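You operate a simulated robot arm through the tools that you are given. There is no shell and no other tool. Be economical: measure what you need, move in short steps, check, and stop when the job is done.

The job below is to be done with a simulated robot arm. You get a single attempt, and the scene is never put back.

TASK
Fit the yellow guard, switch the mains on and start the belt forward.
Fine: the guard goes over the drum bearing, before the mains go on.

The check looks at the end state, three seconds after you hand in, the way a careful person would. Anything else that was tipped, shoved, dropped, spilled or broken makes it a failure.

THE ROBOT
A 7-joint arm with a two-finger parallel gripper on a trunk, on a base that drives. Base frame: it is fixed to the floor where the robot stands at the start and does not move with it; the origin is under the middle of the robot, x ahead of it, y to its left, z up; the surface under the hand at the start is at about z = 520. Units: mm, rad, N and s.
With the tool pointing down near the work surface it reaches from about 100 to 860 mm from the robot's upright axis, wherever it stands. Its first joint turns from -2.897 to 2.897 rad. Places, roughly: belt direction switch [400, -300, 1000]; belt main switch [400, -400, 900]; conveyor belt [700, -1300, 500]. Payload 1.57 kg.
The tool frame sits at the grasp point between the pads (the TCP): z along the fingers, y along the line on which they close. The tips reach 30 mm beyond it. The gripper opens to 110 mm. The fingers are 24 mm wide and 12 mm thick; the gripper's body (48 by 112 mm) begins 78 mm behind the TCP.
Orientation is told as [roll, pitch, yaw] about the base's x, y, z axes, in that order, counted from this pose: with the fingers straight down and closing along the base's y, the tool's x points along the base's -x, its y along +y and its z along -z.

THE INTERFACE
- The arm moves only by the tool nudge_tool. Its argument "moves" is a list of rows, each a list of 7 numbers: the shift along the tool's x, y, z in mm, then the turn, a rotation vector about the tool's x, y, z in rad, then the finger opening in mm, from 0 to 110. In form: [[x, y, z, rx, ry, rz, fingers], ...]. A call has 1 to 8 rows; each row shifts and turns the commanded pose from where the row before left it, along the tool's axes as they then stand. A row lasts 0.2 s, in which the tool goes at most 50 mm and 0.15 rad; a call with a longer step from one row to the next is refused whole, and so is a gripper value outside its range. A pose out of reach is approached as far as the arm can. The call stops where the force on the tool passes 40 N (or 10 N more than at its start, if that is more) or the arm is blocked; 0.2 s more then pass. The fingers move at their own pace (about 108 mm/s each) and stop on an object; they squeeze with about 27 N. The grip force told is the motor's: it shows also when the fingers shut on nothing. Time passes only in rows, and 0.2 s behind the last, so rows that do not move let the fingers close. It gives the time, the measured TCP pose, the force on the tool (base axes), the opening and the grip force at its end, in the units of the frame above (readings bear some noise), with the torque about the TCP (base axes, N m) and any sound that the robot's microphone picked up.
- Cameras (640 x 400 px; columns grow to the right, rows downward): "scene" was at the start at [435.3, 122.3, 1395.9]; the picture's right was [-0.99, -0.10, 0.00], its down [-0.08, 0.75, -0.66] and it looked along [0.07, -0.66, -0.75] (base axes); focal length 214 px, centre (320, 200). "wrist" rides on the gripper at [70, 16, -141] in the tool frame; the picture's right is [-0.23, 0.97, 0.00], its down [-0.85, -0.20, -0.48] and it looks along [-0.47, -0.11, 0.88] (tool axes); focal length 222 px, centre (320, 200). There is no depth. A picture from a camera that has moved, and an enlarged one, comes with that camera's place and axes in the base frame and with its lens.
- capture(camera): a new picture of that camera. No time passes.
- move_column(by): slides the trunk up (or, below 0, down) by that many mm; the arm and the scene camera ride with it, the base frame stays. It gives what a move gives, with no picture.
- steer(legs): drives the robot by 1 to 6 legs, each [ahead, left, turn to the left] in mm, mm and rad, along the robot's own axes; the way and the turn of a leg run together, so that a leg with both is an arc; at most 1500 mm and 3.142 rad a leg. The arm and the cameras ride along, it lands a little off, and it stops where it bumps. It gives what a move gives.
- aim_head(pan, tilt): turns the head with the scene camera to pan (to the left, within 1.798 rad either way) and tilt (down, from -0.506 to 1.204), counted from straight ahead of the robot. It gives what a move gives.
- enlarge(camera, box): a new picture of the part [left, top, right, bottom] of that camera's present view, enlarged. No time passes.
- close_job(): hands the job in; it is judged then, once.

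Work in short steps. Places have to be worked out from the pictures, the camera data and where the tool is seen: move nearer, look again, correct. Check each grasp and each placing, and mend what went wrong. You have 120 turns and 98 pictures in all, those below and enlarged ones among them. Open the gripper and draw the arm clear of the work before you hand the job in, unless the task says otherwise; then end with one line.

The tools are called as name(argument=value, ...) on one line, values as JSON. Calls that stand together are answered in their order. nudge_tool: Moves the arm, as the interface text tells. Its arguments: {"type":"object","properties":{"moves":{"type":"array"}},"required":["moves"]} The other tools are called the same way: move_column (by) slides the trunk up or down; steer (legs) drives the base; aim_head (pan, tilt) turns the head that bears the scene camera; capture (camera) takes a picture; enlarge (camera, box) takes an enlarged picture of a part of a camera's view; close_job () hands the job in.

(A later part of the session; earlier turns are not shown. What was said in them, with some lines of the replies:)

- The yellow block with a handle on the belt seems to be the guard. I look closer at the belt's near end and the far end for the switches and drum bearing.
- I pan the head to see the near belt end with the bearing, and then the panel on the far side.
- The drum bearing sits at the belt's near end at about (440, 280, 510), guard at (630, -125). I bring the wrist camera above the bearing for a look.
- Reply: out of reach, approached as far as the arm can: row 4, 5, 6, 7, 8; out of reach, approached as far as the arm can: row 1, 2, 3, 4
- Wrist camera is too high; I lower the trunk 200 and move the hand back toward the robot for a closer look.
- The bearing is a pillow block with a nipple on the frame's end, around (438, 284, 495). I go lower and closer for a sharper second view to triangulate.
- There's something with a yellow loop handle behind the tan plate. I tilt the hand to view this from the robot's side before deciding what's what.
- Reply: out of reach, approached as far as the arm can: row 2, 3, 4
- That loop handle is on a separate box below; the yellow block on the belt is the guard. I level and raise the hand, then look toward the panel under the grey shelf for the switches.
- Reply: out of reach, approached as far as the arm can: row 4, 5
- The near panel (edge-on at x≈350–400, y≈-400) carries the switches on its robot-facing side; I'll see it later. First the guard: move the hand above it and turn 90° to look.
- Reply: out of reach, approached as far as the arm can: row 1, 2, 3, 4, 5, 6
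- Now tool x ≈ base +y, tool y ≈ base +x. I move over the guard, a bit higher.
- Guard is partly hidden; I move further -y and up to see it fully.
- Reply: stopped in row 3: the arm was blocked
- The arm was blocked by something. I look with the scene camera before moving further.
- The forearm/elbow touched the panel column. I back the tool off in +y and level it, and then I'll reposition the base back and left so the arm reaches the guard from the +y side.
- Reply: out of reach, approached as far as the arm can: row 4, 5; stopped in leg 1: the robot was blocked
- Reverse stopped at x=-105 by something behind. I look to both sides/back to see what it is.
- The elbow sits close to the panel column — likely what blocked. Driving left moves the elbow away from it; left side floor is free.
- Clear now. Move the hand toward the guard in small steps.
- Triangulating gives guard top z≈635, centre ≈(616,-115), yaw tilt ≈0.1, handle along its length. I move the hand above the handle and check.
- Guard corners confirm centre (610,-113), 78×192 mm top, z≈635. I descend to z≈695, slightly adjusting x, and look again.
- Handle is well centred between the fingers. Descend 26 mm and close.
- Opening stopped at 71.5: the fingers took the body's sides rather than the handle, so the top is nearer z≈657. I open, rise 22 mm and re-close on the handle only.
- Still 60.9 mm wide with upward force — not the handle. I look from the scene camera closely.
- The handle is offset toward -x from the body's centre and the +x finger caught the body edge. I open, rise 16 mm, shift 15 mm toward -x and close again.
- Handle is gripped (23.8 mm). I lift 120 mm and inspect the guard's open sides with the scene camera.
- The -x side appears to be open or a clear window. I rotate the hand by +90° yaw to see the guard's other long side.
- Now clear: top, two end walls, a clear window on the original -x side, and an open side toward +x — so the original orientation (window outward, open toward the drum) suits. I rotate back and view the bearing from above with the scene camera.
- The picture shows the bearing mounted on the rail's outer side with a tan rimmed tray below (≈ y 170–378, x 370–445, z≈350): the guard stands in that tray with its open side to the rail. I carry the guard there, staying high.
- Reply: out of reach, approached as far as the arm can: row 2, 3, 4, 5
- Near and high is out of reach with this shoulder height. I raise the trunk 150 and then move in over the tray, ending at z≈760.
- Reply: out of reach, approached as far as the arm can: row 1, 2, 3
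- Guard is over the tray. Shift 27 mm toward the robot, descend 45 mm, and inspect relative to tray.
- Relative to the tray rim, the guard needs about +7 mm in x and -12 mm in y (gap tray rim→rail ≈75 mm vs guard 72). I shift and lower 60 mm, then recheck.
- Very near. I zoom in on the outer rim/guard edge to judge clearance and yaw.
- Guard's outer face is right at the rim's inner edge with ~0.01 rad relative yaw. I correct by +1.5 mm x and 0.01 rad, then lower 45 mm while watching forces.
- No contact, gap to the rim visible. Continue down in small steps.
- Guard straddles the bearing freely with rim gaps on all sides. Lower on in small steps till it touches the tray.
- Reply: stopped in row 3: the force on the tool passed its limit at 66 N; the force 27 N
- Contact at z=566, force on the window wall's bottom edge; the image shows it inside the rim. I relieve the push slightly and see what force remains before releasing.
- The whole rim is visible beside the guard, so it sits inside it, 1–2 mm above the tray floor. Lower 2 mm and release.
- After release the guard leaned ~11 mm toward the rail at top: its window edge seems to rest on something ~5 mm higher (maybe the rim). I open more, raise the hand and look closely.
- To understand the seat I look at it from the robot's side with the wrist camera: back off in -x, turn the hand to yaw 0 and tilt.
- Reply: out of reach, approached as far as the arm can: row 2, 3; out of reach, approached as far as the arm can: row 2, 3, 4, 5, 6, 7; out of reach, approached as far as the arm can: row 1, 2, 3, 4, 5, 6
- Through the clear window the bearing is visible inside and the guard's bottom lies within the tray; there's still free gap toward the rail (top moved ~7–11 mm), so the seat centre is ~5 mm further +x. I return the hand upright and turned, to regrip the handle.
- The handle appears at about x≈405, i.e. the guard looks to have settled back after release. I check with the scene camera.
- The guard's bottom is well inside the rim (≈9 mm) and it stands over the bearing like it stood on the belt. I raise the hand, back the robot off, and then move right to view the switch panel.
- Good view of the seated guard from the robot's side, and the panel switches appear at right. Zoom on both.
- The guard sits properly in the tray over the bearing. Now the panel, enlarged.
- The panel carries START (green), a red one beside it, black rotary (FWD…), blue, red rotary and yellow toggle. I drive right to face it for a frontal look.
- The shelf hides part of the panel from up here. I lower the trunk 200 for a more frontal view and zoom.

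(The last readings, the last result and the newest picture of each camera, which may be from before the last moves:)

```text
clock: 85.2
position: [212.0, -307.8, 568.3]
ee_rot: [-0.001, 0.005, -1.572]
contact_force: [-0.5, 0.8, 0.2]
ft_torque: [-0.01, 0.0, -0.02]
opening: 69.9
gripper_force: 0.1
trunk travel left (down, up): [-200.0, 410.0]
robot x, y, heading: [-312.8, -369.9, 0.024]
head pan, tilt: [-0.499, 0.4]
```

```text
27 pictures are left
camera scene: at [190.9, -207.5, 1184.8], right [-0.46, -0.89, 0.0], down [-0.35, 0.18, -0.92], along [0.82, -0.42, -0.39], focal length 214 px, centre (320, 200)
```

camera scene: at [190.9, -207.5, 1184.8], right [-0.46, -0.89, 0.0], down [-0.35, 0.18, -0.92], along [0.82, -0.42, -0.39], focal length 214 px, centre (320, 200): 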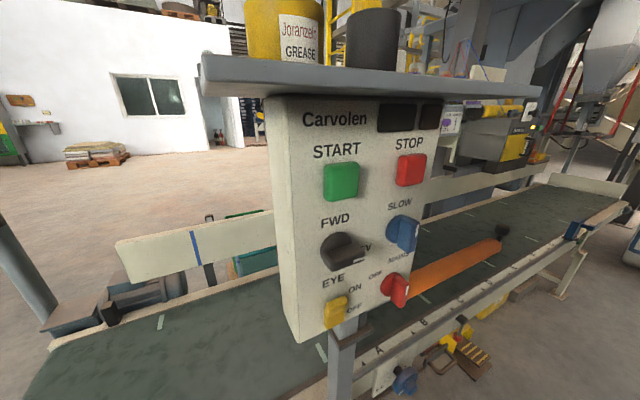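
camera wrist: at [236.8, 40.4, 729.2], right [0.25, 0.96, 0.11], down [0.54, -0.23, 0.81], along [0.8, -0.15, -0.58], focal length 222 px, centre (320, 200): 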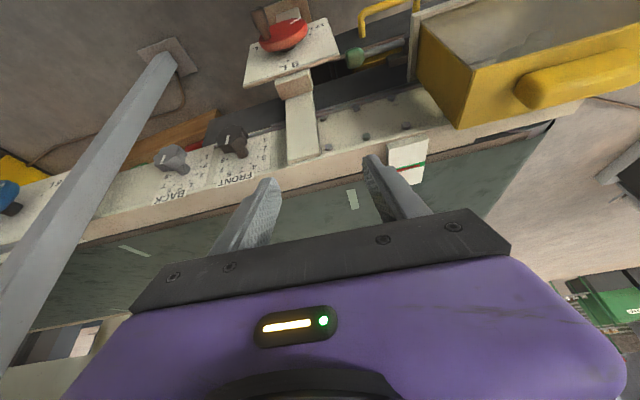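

enlarge(camera="scene", box=[290, 100, 450, 340])

enlarge(camera="scene", box=[310, 195, 430, 335])

```text
1.67 times, centred on (370, 220) of scene
camera zoom: at [190.9, -207.5, 1184.8], right [-0.46, -0.89, 0.0], down [-0.35, 0.18, -0.92], along [0.82, -0.42, -0.39], focal length 358 px, centre (237, 167)
```

zoom: 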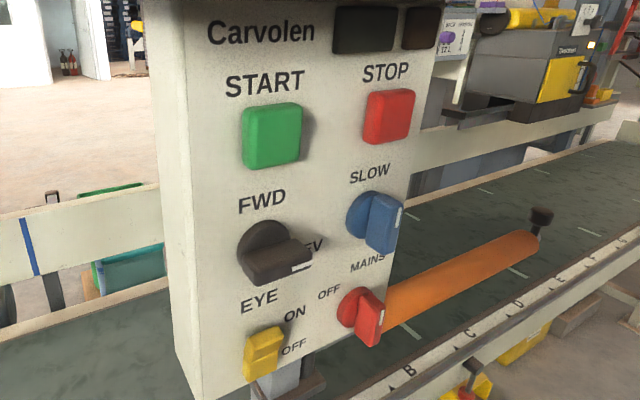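

```text
2.86 times, centred on (370, 265) of scene
camera zoom: at [190.9, -207.5, 1184.8], right [-0.46, -0.89, 0.0], down [-0.35, 0.18, -0.92], along [0.82, -0.42, -0.39], focal length 613 px, centre (177, 14)
```

zoom: 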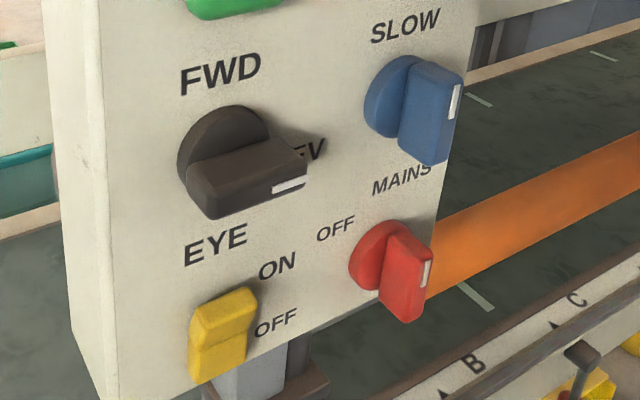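

Clear labels: START/STOP pushbuttons, FWD/REV black knob (bar horizontal, pointing to REV), SLOW blue, MAINS red knob with OFF at upper left, EYE yellow toggle. Triangulated: START ≈(366,-320,1117), FWD/REV ≈(356,-312,1040), MAINS ≈(352,-404,948). I raise the trunk and pitch the hand to point at the panel.

move_column(by=250)

nudge_tool(moves=[[0, 0, 0, -0.14, 0, 0, 0], [0, 0, 0, -0.14, 0, 0, 0], [0, 0, 0, -0.14, 0, 0, 0], [0, 0, 0, -0.14, 0, 0, 0], [0, 0, 0, -0.14, 0, 0, 0], [0, 0, 0, -0.14, 0, 0, 0]])

```text
clock: 87.8
position: [211.9, -308.1, 819.0]
ee_rot: [-0.001, 0.008, -1.573]
contact_force: [0.8, 0.0, 0.3]
ft_torque: [-0.03, 0.02, 0.0]
opening: 69.8
gripper_force: 0.1
trunk travel left (down, up): [-450.0, 160.0]
robot x, y, heading: [-311.2, -374.1, 0.023]
head pan, tilt: [-0.499, 0.4]
```

```text
clock: 89.2
position: [305.3, -277.6, 854.1]
ee_rot: [0.837, 0.006, -1.573]
contact_force: [-0.6, 0.1, 0.6]
ft_torque: [-0.02, 0.04, -0.03]
opening: 0.0
gripper_force: 21.0
out of reach, approached as far as the arm can: row 2, 3, 4, 5, 6
trunk travel left (down, up): [-450.0, 160.0]
robot x, y, heading: [-316.6, -375.7, 0.026]
head pan, tilt: [-0.499, 0.4]
```

The arm is cramped; I back the base off by 120 mm for room and continue pitching.

steer(legs=[[-120, 0, 0]])

nudge_tool(moves=[[0, 0, 10, -0.14, 0, 0, 0], [0, 10, 10, -0.14, 0, 0, 0], [0, 20, 10, -0.14, 0, 0, 0], [0, 20, 10, -0.14, 0, 0, 0], [0, 20, 10, -0.14, 0, 0, 0], [0, 20, 0, -0.03, 0, 0, 0], [0, 0, 0, 0, 0, 0, 0]])

capture(camera="wrist")

```text
clock: 90.4
position: [182.4, -279.2, 852.4]
ee_rot: [0.834, 0.007, -1.571]
contact_force: [-0.1, 0.3, 0.5]
ft_torque: [0.03, 0.03, 0.01]
opening: 0.0
gripper_force: 21.3
trunk travel left (down, up): [-450.0, 160.0]
robot x, y, heading: [-436.6, -377.5, 0.024]
head pan, tilt: [-0.499, 0.4]
```

```text
clock: 92.0
position: [302.1, -256.7, 949.9]
ee_rot: [1.567, 0.005, -1.571]
contact_force: [0.3, -0.6, 0.1]
ft_torque: [0.0, 0.03, -0.03]
opening: 0.0
gripper_force: 21.6
out of reach, approached as far as the arm can: row 1, 2, 3, 4, 5
trunk travel left (down, up): [-450.0, 160.0]
robot x, y, heading: [-436.1, -379.2, 0.024]
head pan, tilt: [-0.499, 0.4]
```

```text
24 pictures are left
camera wrist: at [161.6, -188.2, 966.0], right [0.0, -0.23, 0.97], down [-0.48, -0.85, -0.2], along [0.88, -0.47, -0.12], focal length 222 px, centre (320, 200)
```

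wrist: 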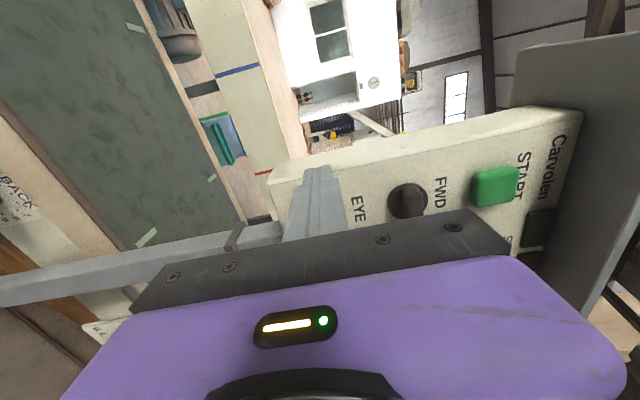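

The hand now faces the panel (tool x=+y, y=+z, z=+x). I move it in front of the FWD/REV knob with the gripper opened, keeping distance.

nudge_tool(moves=[[-10, 30, -10, 0, 0, 0, 50], [-20, 30, -5, 0, 0, 0, 50], [-25, 20, 0, 0, 0, 0, 50], [0, 0, 0, 0, 0, 0, 50]])

capture(camera="wrist")

aim_head(pan=-0.2, tilt=0.5)

capture(camera="scene")

```text
clock: 93.0
position: [287.2, -313.2, 1028.0]
ee_rot: [1.565, 0.005, -1.57]
contact_force: [-0.7, 0.0, 0.1]
ft_torque: [-0.01, 0.0, 0.03]
opening: 50.1
gripper_force: 0.0
trunk travel left (down, up): [-450.0, 160.0]
robot x, y, heading: [-433.4, -376.9, 0.026]
head pan, tilt: [-0.499, 0.4]
```

```text
23 pictures are left
camera wrist: at [145.5, -243.7, 1044.9], right [0.01, -0.23, 0.97], down [-0.48, -0.85, -0.2], along [0.88, -0.47, -0.12], focal length 222 px, centre (320, 200)
```

wrist: 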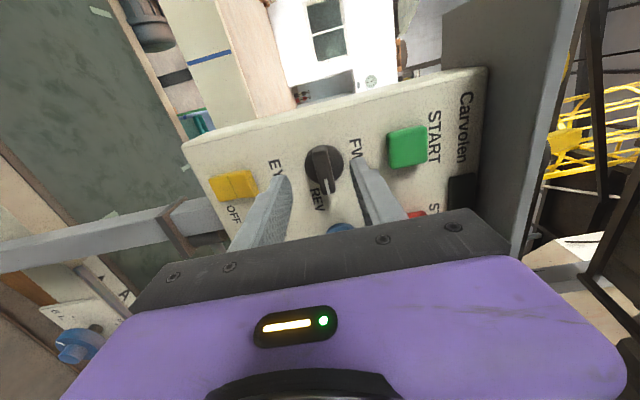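

```text
clock: 93.8
position: [286.4, -312.2, 1026.9]
ee_rot: [1.567, 0.004, -1.57]
contact_force: [-0.1, -0.3, 0.5]
ft_torque: [0.01, 0.02, 0.01]
opening: 50.1
gripper_force: 0.0
trunk travel left (down, up): [-450.0, 160.0]
robot x, y, heading: [-435.6, -377.8, 0.025]
head pan, tilt: [-0.201, 0.499]
```

```text
22 pictures are left
camera scene: at [75.8, -183.1, 1425.8], right [-0.17, -0.98, 0.0], down [-0.47, 0.08, -0.88], along [0.86, -0.15, -0.48], focal length 214 px, centre (320, 200)
```

scene: 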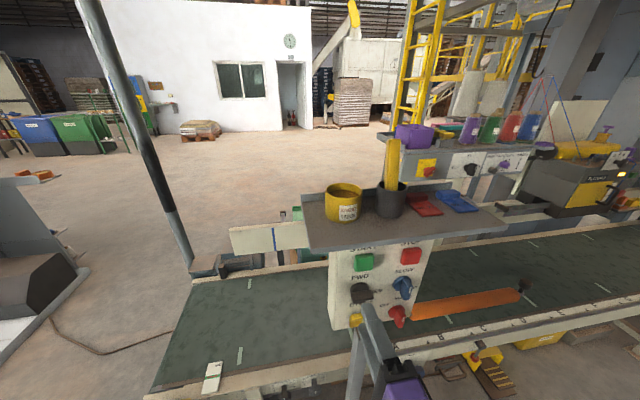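

The knob bar points toward REV (down in this picture). Axis nearly aligned; I correct -6 mm in y, +2 in z and advance 40 mm.

nudge_tool(moves=[[-6, 2, 0, 0, 0, 0, 50], [0, 0, 20, 0, 0, 0, 50], [0, 0, 18, 0, 0, 0, 50], [0, 0, 0, 0, 0, 0, 50]])

enlarge(camera="wrist", box=[200, 80, 440, 230])

```text
clock: 94.8
position: [324.6, -319.1, 1031.7]
ee_rot: [1.566, 0.004, -1.571]
contact_force: [0.0, 0.0, -0.3]
ft_torque: [0.0, 0.0, 0.01]
opening: 50.3
gripper_force: 0.2
trunk travel left (down, up): [-450.0, 160.0]
robot x, y, heading: [-437.7, -376.7, 0.031]
head pan, tilt: [-0.201, 0.499]
```

```text
2.67 times, centred on (320, 155) of wrist
camera zoom: at [184.1, -250.0, 1047.7], right [0.01, -0.23, 0.97], down [-0.48, -0.85, -0.2], along [0.88, -0.47, -0.12], focal length 592 px, centre (320, 320)
```

zoom: 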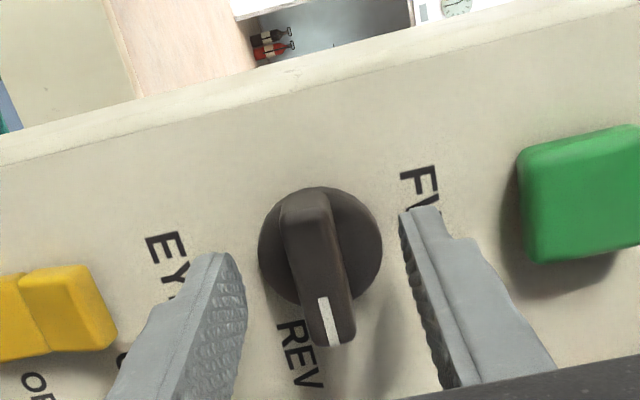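

Well aligned with the knob. Advance 6 mm and close on the bar.

nudge_tool(moves=[[0, 0, 6, 0, 0, 0, 50], [0, 0, 0, 0, 0, 0, 30], [0, 0, 0, 0, 0, 0, 0], [0, 0, 0, 0, 0, 0, 0], [0, 0, 0, 0, 0, 0, 0]])

enlarge(camera="wrist", box=[200, 80, 440, 230])

```text
clock: 96.0
position: [331.6, -319.1, 1029.3]
ee_rot: [1.562, 0.004, -1.57]
contact_force: [-2.9, -2.2, -13.0]
ft_torque: [-0.2, -0.34, 0.06]
opening: 14.8
gripper_force: 31.0
trunk travel left (down, up): [-450.0, 160.0]
robot x, y, heading: [-437.8, -379.1, 0.023]
head pan, tilt: [-0.201, 0.499]
```

```text
2.67 times, centred on (320, 155) of wrist
camera zoom: at [190.5, -250.3, 1047.1], right [0.01, -0.23, 0.97], down [-0.48, -0.85, -0.2], along [0.88, -0.47, -0.12], focal length 592 px, centre (320, 320)
```

zoom: 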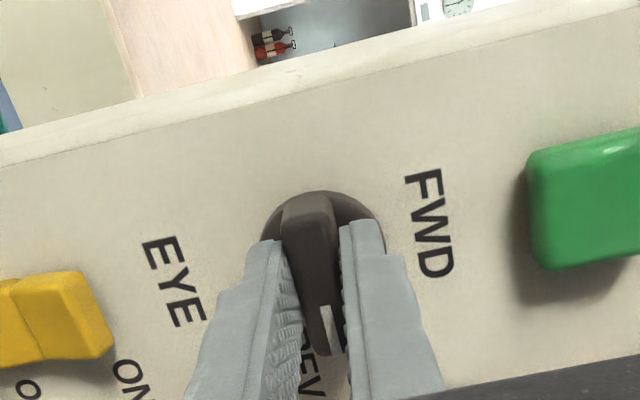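

Gripped (14.8 mm). Ease 2 mm down to relieve the side force, then rotate CCW (rz negative) toward FWD.

nudge_tool(moves=[[0, -2, 0, 0, 0, 0, 0], [0, 0, 0, 0, 0, -0.13, 0], [0, 0, 0, 0, 0, -0.13, 0], [0, 0, 0, 0, 0, -0.13, 0], [0, 0, 0, 0, 0, -0.13, 0], [0, 0, 0, 0, 0, -0.13, 0], [0, 0, 0, 0, 0, -0.13, 0]])

```text
clock: 97.6
position: [329.6, -320.6, 1028.8]
ee_rot: [1.56, -0.776, -1.565]
contact_force: [-5.9, -4.8, -7.7]
ft_torque: [0.03, -0.63, -0.09]
opening: 14.7
gripper_force: 30.9
trunk travel left (down, up): [-450.0, 160.0]
robot x, y, heading: [-438.1, -377.9, 0.023]
head pan, tilt: [-0.201, 0.499]
```

Rotation proceeds smoothly; continue to 90°.

nudge_tool(moves=[[0, 0, 0, 0, 0, -0.13, 0], [0, 0, 0, 0, 0, -0.13, 0], [0, 0, 0, 0, 0, -0.13, 0], [0, 0, 0, 0, 0, -0.13, 0], [0, 0, 0, 0, 0, -0.13, 0], [0, 0, 0, 0, 0, -0.14, 0], [0, 0, 0, 0, 0, 0, 0]])

enlarge(camera="wrist", box=[200, 80, 440, 230])

```text
clock: 99.2
position: [331.6, -322.5, 1027.3]
ee_rot: [0.473, -1.559, -0.476]
contact_force: [-14.0, -26.0, -23.3]
ft_torque: [0.06, 0.18, -0.07]
opening: 15.0
gripper_force: 31.0
trunk travel left (down, up): [-450.0, 160.0]
robot x, y, heading: [-440.2, -377.0, 0.028]
head pan, tilt: [-0.201, 0.499]
```

```text
2.67 times, centred on (320, 155) of wrist
camera zoom: at [189.9, -305.3, 958.1], right [0.01, 0.97, 0.23], down [-0.47, -0.2, 0.86], along [0.88, -0.12, 0.46], focal length 592 px, centre (320, 320)
```

zoom: 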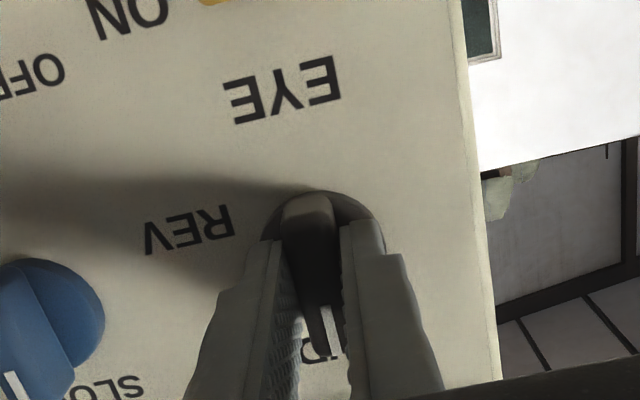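

The bar now points at FWD. Open, retreat, and view the MAINS knob from the front (hand moved down/right).

nudge_tool(moves=[[0, 0, 0, 0, 0, 0, 50], [0, 0, 0, 0, 0, 0, 50], [0, 0, -20, 0, 0, 0, 50], [0, 0, -30, 0, 0, 0, 50], [0, 0, -20, 0, 0, 0, 50], [20, -30, 0, 0, 0, 0, 50], [20, -30, 0, 0, 0, 0, 50], [0, 0, 0, 0, 0, 0, 50]])

capture(camera="wrist")

```text
clock: 101.0
position: [268.7, -357.7, 1015.1]
ee_rot: [0.823, -1.563, -0.823]
contact_force: [0.3, 0.2, 0.2]
ft_torque: [-0.03, 0.0, 0.0]
opening: 50.1
gripper_force: 0.0
out of reach, approached as far as the arm can: row 6, 7
trunk travel left (down, up): [-450.0, 160.0]
robot x, y, heading: [-437.9, -377.4, 0.026]
head pan, tilt: [-0.201, 0.499]
```

```text
18 pictures are left
camera wrist: at [127.2, -341.2, 945.5], right [0.0, 0.97, 0.23], down [-0.47, -0.2, 0.86], along [0.88, -0.11, 0.46], focal length 222 px, centre (320, 200)
```

wrist: 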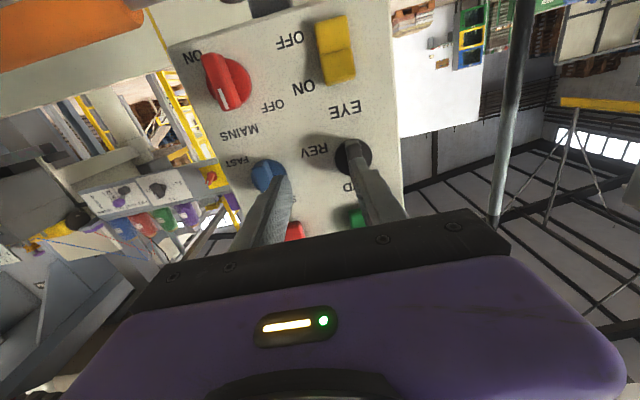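

Upside-down view, but all MAINS labels are visible. Zoom on them.

enlarge(camera="wrist", box=[160, 20, 400, 200])

```text
2.22 times, centred on (280, 110) of wrist
camera zoom: at [127.2, -341.2, 945.5], right [0.0, 0.97, 0.23], down [-0.47, -0.2, 0.86], along [0.88, -0.11, 0.46], focal length 494 px, centre (409, 400)
```

zoom: 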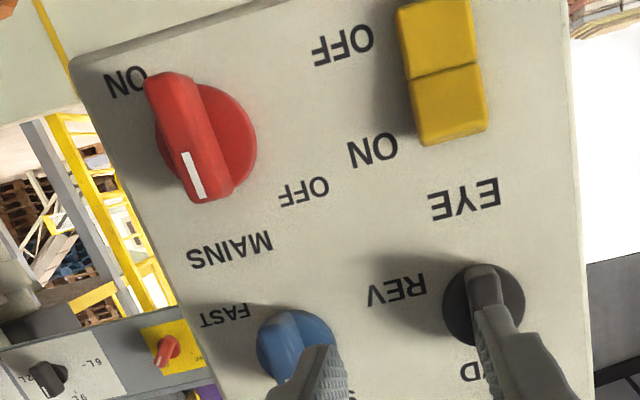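

MAINS: pointer is up (OFF side), ON is to the right/down; the knob is at about (368,-423,927), bar vertical. I move the hand in front of it.

nudge_tool(moves=[[22, -16, 7, 0, 0, 0, 50], [22, -16, 5, 0, 0, 0, 50], [22, -16, 5, 0, 0, 0, 50], [22, -17, 5, 0, 0, 0, 50], [0, 0, 0, 0, 0, 0, 50]])

enlarge(camera="wrist", box=[200, 80, 440, 230])

```text
clock: 102.2
position: [292.7, -423.5, 929.6]
ee_rot: [0.842, -1.563, -0.844]
contact_force: [0.6, 0.0, 0.8]
ft_torque: [0.01, 0.03, -0.01]
opening: 49.9
gripper_force: 0.1
out of reach, approached as far as the arm can: row 2
trunk travel left (down, up): [-450.0, 160.0]
robot x, y, heading: [-435.1, -374.7, 0.029]
head pan, tilt: [-0.201, 0.499]
```

```text
2.67 times, centred on (320, 155) of wrist
camera zoom: at [151.0, -407.5, 861.2], right [0.0, 0.97, 0.23], down [-0.47, -0.21, 0.86], along [0.88, -0.11, 0.46], focal length 592 px, centre (320, 320)
```

zoom: 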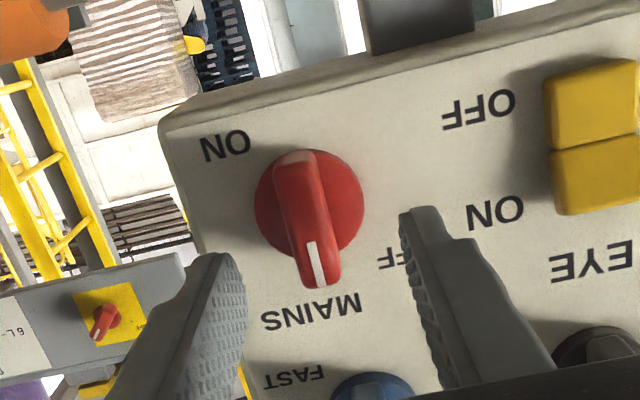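

Correct 4 mm each way, advance to x≈331 and grip the red bar.

nudge_tool(moves=[[4, -4, 0, 0, 0, 0, 50], [0, 0, 20, 0, 0, 0, 50], [0, 0, 17, 0, 0, 0, 50], [0, 0, 0, 0, 0, 0, 50]])

nudge_tool(moves=[[0, 0, 0, 0, 0, 0, 25], [0, 0, 0, 0, 0, 0, 0], [0, 0, 0, 0, 0, 0, 0], [0, 0, 0, 0, 0, 0, 0]])

enlarge(camera="wrist", box=[200, 80, 440, 230])

```text
clock: 103.2
position: [328.9, -426.8, 926.0]
ee_rot: [0.832, -1.563, -0.829]
contact_force: [-0.2, -0.3, -0.1]
ft_torque: [-0.02, 0.02, 0.01]
opening: 50.3
gripper_force: 0.0
trunk travel left (down, up): [-450.0, 160.0]
robot x, y, heading: [-435.2, -375.7, 0.027]
head pan, tilt: [-0.201, 0.499]
```

```text
clock: 104.2
position: [329.2, -426.7, 926.5]
ee_rot: [0.815, -1.562, -0.814]
contact_force: [2.9, -1.2, 0.0]
ft_torque: [0.0, -0.03, 0.0]
opening: 14.9
gripper_force: 31.1
trunk travel left (down, up): [-450.0, 160.0]
robot x, y, heading: [-433.2, -377.7, 0.025]
head pan, tilt: [-0.201, 0.499]
```

```text
2.67 times, centred on (320, 155) of wrist
camera zoom: at [187.3, -411.1, 857.1], right [0.0, 0.97, 0.23], down [-0.47, -0.2, 0.86], along [0.88, -0.11, 0.46], focal length 592 px, centre (320, 320)
```

zoom: 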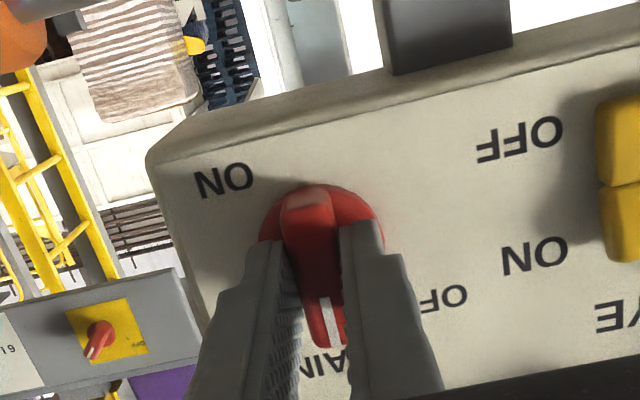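

Good grip with nearly no side load. Rotate clockwise (rz +) toward ON.

nudge_tool(moves=[[0, 0, 0, 0, 0, 0.13, 0], [0, 0, 0, 0, 0, 0.13, 0], [0, 0, 0, 0, 0, 0.13, 0], [0, 0, 0, 0, 0, 0.13, 0], [0, 0, 0, 0, 0, 0.13, 0], [0, 0, 0, 0, 0, 0.13, 0]])

nudge_tool(moves=[[0, 0, 0, 0, 0, 0.13, 0], [0, 0, 0, 0, 0, 0.13, 0], [0, 0, 0, 0, 0, 0.13, 0], [0, 0, 0, 0, 0, 0.13, 0], [0, 0, 0, 0, 0, 0.13, 0], [0, 0, 0, 0, 0, 0.13, 0], [0, 0, 0, 0, 0, 0, 0]])

enlarge(camera="wrist", box=[200, 80, 440, 230])

```text
clock: 105.6
position: [327.8, -426.4, 927.0]
ee_rot: [1.567, -0.783, -1.564]
contact_force: [13.6, 8.2, 6.5]
ft_torque: [0.0, -0.18, 0.35]
opening: 14.8
gripper_force: 30.8
trunk travel left (down, up): [-450.0, 160.0]
robot x, y, heading: [-435.9, -378.1, 0.024]
head pan, tilt: [-0.201, 0.499]
```

```text
clock: 107.2
position: [328.3, -426.3, 928.0]
ee_rot: [1.565, -0.002, -1.568]
contact_force: [19.3, 14.7, 18.6]
ft_torque: [-0.01, -0.64, -0.08]
opening: 15.0
gripper_force: 30.7
trunk travel left (down, up): [-450.0, 160.0]
robot x, y, heading: [-438.1, -380.3, 0.031]
head pan, tilt: [-0.201, 0.499]
```

```text
2.67 times, centred on (320, 155) of wrist
camera zoom: at [187.5, -357.2, 943.8], right [0.0, -0.23, 0.97], down [-0.48, -0.86, -0.2], along [0.88, -0.46, -0.11], focal length 592 px, centre (320, 320)
```

zoom: 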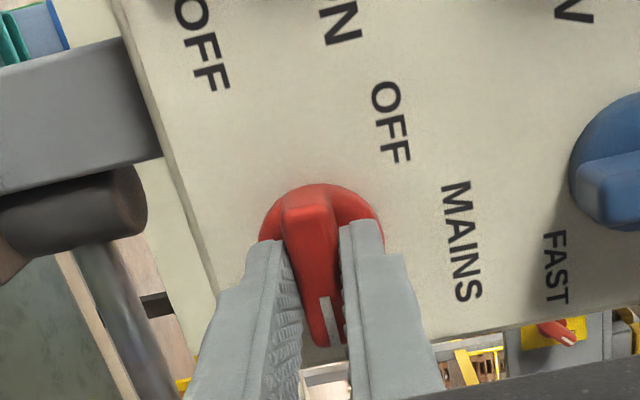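

The MAINS bar now points right. Release, back off and check the knob and the panel's indicator.

nudge_tool(moves=[[0, 0, 0, 0, 0, 0, 50], [0, 0, 0, 0, 0, 0, 50], [0, 0, -20, 0, 0, 0, 50], [0, 0, -20, 0, 0, 0, 50], [10, 20, -10, 0, 0, 0, 30], [10, 30, 0, 0, 0, 0, 0], [20, 30, 0, 0, 0, 0, 0], [0, 0, 0, 0, 0, 0, 0]])

capture(camera="wrist")

enlarge(camera="scene", box=[320, 230, 440, 340])

```text
clock: 109.0
position: [294.4, -393.5, 1019.1]
ee_rot: [1.564, -0.005, -1.57]
contact_force: [-0.4, -0.3, 0.5]
ft_torque: [-0.04, 0.02, 0.01]
opening: 0.2
gripper_force: 21.1
out of reach, approached as far as the arm can: row 3, 4
trunk travel left (down, up): [-450.0, 160.0]
robot x, y, heading: [-433.5, -377.9, 0.025]
head pan, tilt: [-0.201, 0.499]
```

```text
13 pictures are left
camera wrist: at [153.2, -324.6, 1034.6], right [0.01, -0.22, 0.97], down [-0.48, -0.86, -0.19], along [0.88, -0.47, -0.11], focal length 222 px, centre (320, 200)
```

wrist: 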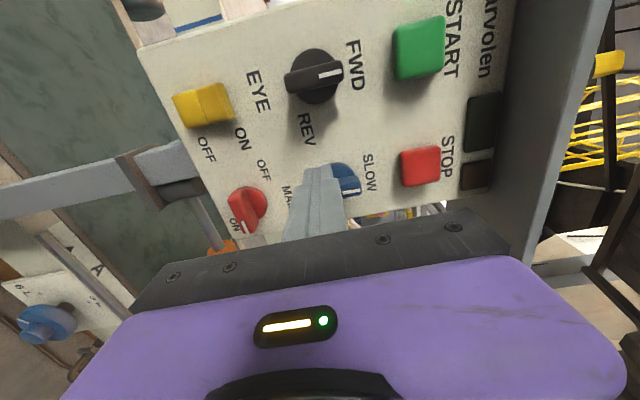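

```text
3.64 times, centred on (380, 285) of scene
camera zoom: at [75.8, -183.1, 1425.8], right [-0.17, -0.98, 0.0], down [-0.47, 0.08, -0.88], along [0.86, -0.15, -0.48], focal length 780 px, centre (102, -109)
```

zoom: 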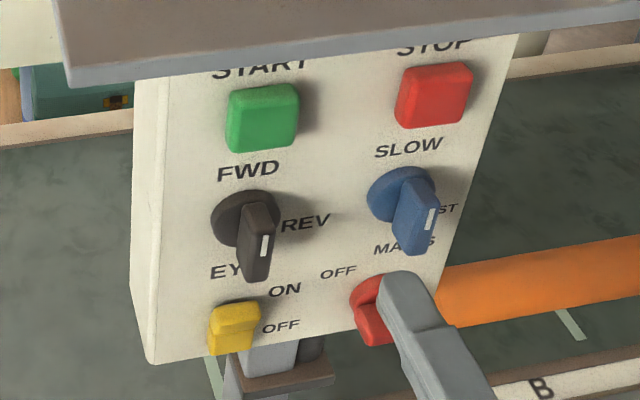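

MAINS points at ON and the direction knob at FWD. Now I move the closed fingers in front of START (≈ y -320, z 1110).

nudge_tool(moves=[[18, 22, 0, 0, 0, 0, 0], [18, 22, 0, 0, 0, 0, 0], [18, 22, 0, 0, 0, 0, 0], [18, 22, 0, 0, 0, 0, 0], [0, 0, 0, 0, 0, 0, 0]])

capture(camera="wrist")

```text
clock: 110.2
position: [319.4, -318.7, 1083.5]
ee_rot: [1.566, -0.006, -1.57]
contact_force: [-0.3, 0.0, -0.3]
ft_torque: [0.02, 0.0, 0.02]
opening: 0.2
gripper_force: 21.5
out of reach, approached as far as the arm can: row 2, 3, 4
trunk travel left (down, up): [-450.0, 160.0]
robot x, y, heading: [-433.3, -377.7, 0.026]
head pan, tilt: [-0.201, 0.499]
```

```text
11 pictures are left
camera wrist: at [177.6, -249.5, 1098.5], right [0.0, -0.22, 0.97], down [-0.48, -0.86, -0.19], along [0.88, -0.47, -0.11], focal length 222 px, centre (320, 200)
```

wrist: 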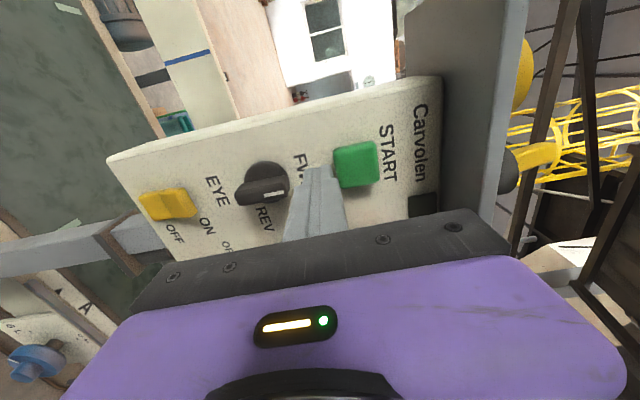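

The arm limits at this height; I raise the trunk by 28 mm to bring the fingertips level with START.

move_column(by=28)

enlarge(camera="wrist", box=[200, 80, 440, 230])

```text
clock: 110.9
position: [318.8, -319.5, 1111.6]
ee_rot: [1.567, -0.004, -1.57]
contact_force: [-0.2, -0.1, -0.6]
ft_torque: [-0.03, -0.01, 0.01]
opening: 0.0
gripper_force: 21.4
trunk travel left (down, up): [-478.0, 132.0]
robot x, y, heading: [-435.9, -378.4, 0.028]
head pan, tilt: [-0.201, 0.499]
```

```text
2.67 times, centred on (320, 155) of wrist
camera zoom: at [177.6, -249.6, 1126.4], right [0.0, -0.22, 0.97], down [-0.48, -0.86, -0.19], along [0.88, -0.47, -0.11], focal length 592 px, centre (320, 320)
```

zoom: 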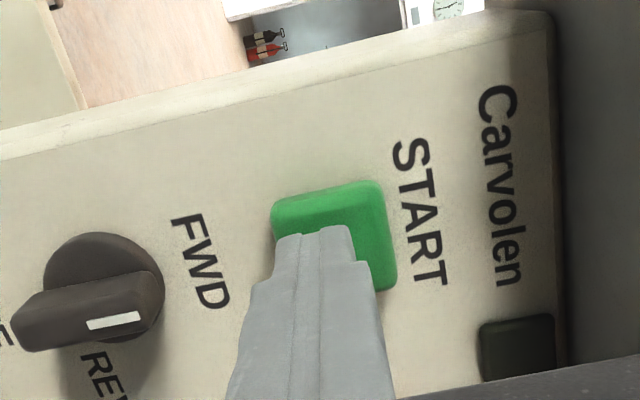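

Fingertips are in front of START. Press forward in small steps, watching the force, then retreat.

nudge_tool(moves=[[0, 2, 5, 0, 0, 0, 0], [0, 0, 4, 0, 0, 0, 0], [0, 0, 4, 0, 0, 0, 0], [0, 0, 0, 0, 0, 0, 0]])

```text
clock: 111.9
position: [331.1, -318.8, 1112.1]
ee_rot: [1.566, -0.006, -1.571]
contact_force: [-4.3, -1.1, -1.5]
ft_torque: [-0.03, 0.0, -0.02]
opening: 0.0
gripper_force: 21.6
trunk travel left (down, up): [-478.0, 132.0]
robot x, y, heading: [-439.8, -377.9, 0.023]
head pan, tilt: [-0.201, 0.499]
heard: click
```

A click was heard. I retreat and compare belt marks to see if the belt runs forward.

nudge_tool(moves=[[0, 0, -15, 0, 0, 0, 0], [0, 0, -20, 0, 0, 0, 0], [0, 0, -20, 0, 0, 0, 0], [0, 0, 0, 0, 0, 0, 0]])

capture(camera="scene")

nudge_tool(moves=[[0, 0, 0, 0, 0, 0, 0]])

capture(camera="scene")

```text
clock: 112.9
position: [295.8, -312.2, 1089.5]
ee_rot: [1.568, -0.003, -1.57]
contact_force: [0.7, -0.3, -0.6]
ft_torque: [0.0, -0.02, 0.02]
opening: 0.0
gripper_force: 21.0
out of reach, approached as far as the arm can: row 2, 3
trunk travel left (down, up): [-478.0, 132.0]
robot x, y, heading: [-434.6, -375.3, 0.027]
head pan, tilt: [-0.201, 0.499]
```

```text
9 pictures are left
camera scene: at [75.8, -183.0, 1453.8], right [-0.17, -0.98, 0.0], down [-0.47, 0.08, -0.88], along [0.86, -0.15, -0.48], focal length 214 px, centre (320, 200)
```

scene: 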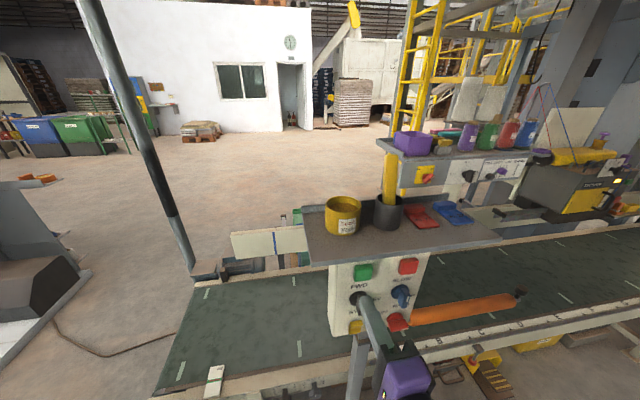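

```text
clock: 113.3
position: [296.3, -313.0, 1090.8]
ee_rot: [1.567, -0.003, -1.57]
contact_force: [-0.1, 0.4, -0.2]
ft_torque: [0.02, -0.03, 0.0]
opening: 0.0
gripper_force: 21.5
trunk travel left (down, up): [-478.0, 132.0]
robot x, y, heading: [-432.4, -381.0, 0.025]
head pan, tilt: [-0.201, 0.499]
```

```text
8 pictures are left
camera scene: at [75.8, -183.0, 1453.8], right [-0.17, -0.98, 0.0], down [-0.47, 0.08, -0.88], along [0.86, -0.15, -0.48], focal length 214 px, centre (320, 200)
```

scene: 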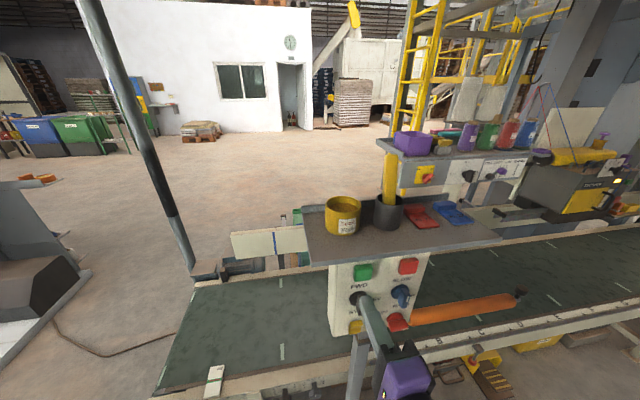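

The belt marks move (298→282 px): the belt is running, with knob at FWD. I open the gripper a bit and draw clear by backing the base off, then do a last check.

steer(legs=[[-120, 0, 0]])

nudge_tool(moves=[[0, 0, 0, 0, 0, 0, 80], [0, 0, 0, 0, 0, 0, 80], [0, 0, 0, 0, 0, 0, 80], [0, 0, 0, 0, 0, 0, 80]])

enlarge(camera="wrist", box=[160, 40, 480, 240])

aim_head(pan=0.5, tilt=0.6)

capture(camera="scene")

```text
clock: 114.6
position: [172.2, -315.3, 1091.1]
ee_rot: [1.568, -0.004, -1.572]
contact_force: [0.4, 0.8, 0.0]
ft_torque: [-0.02, 0.02, -0.04]
opening: 0.1
gripper_force: 21.6
trunk travel left (down, up): [-478.0, 132.0]
robot x, y, heading: [-557.5, -378.8, 0.027]
head pan, tilt: [-0.201, 0.499]
```

```text
clock: 115.6
position: [173.0, -314.6, 1090.5]
ee_rot: [1.566, -0.004, -1.572]
contact_force: [0.6, 0.0, -0.3]
ft_torque: [0.02, 0.01, 0.0]
opening: 80.1
gripper_force: 0.1
trunk travel left (down, up): [-478.0, 132.0]
robot x, y, heading: [-556.0, -383.4, 0.03]
head pan, tilt: [-0.201, 0.499]
```

```text
2.00 times, centred on (320, 140) of wrist
camera zoom: at [32.1, -245.4, 1106.5], right [0.0, -0.22, 0.97], down [-0.48, -0.86, -0.19], along [0.88, -0.47, -0.11], focal length 444 px, centre (320, 320)
```

zoom: 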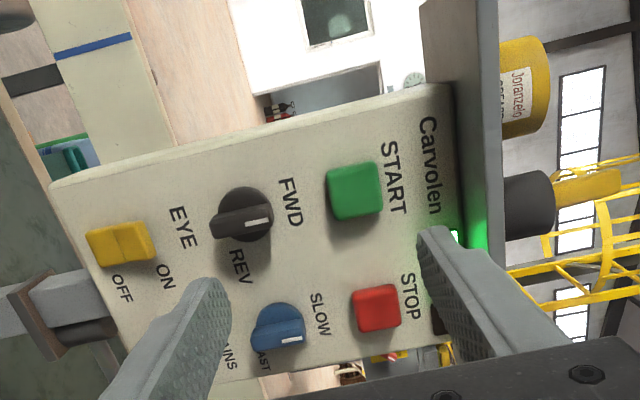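

```text
clock: 116.6
position: [173.1, -315.1, 1091.2]
ee_rot: [1.568, -0.003, -1.571]
contact_force: [0.8, -0.7, -0.6]
ft_torque: [-0.02, 0.03, -0.01]
opening: 80.0
gripper_force: 0.2
trunk travel left (down, up): [-478.0, 132.0]
robot x, y, heading: [-562.6, -380.3, 0.028]
head pan, tilt: [0.499, 0.6]
```

```text
6 pictures are left
camera scene: at [-59.9, -125.5, 1444.7], right [0.5, -0.87, 0.0], down [-0.49, -0.28, -0.83], along [0.71, 0.41, -0.56], focal length 214 px, centre (320, 200)
```

scene: 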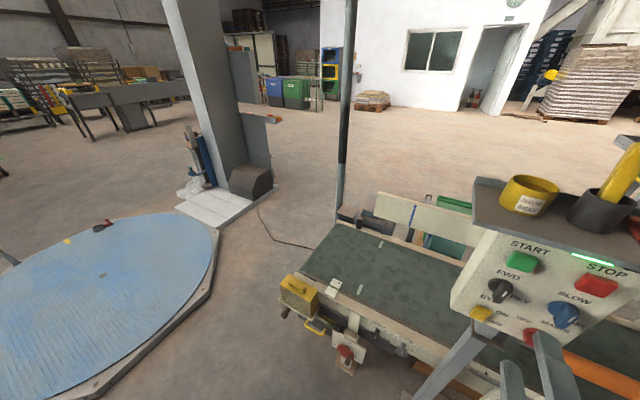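

The green run lamp is lit, the belt is moving, the direction knob is on FWD, MAINS is on and the guard stands over the bearing. Handing in.

close_job()

```text
The job is handed in.
```

The yellow guard is over the drum bearing, and after that I switched the mains on. The belt is running with its switch at FWD and the green lamp lit.
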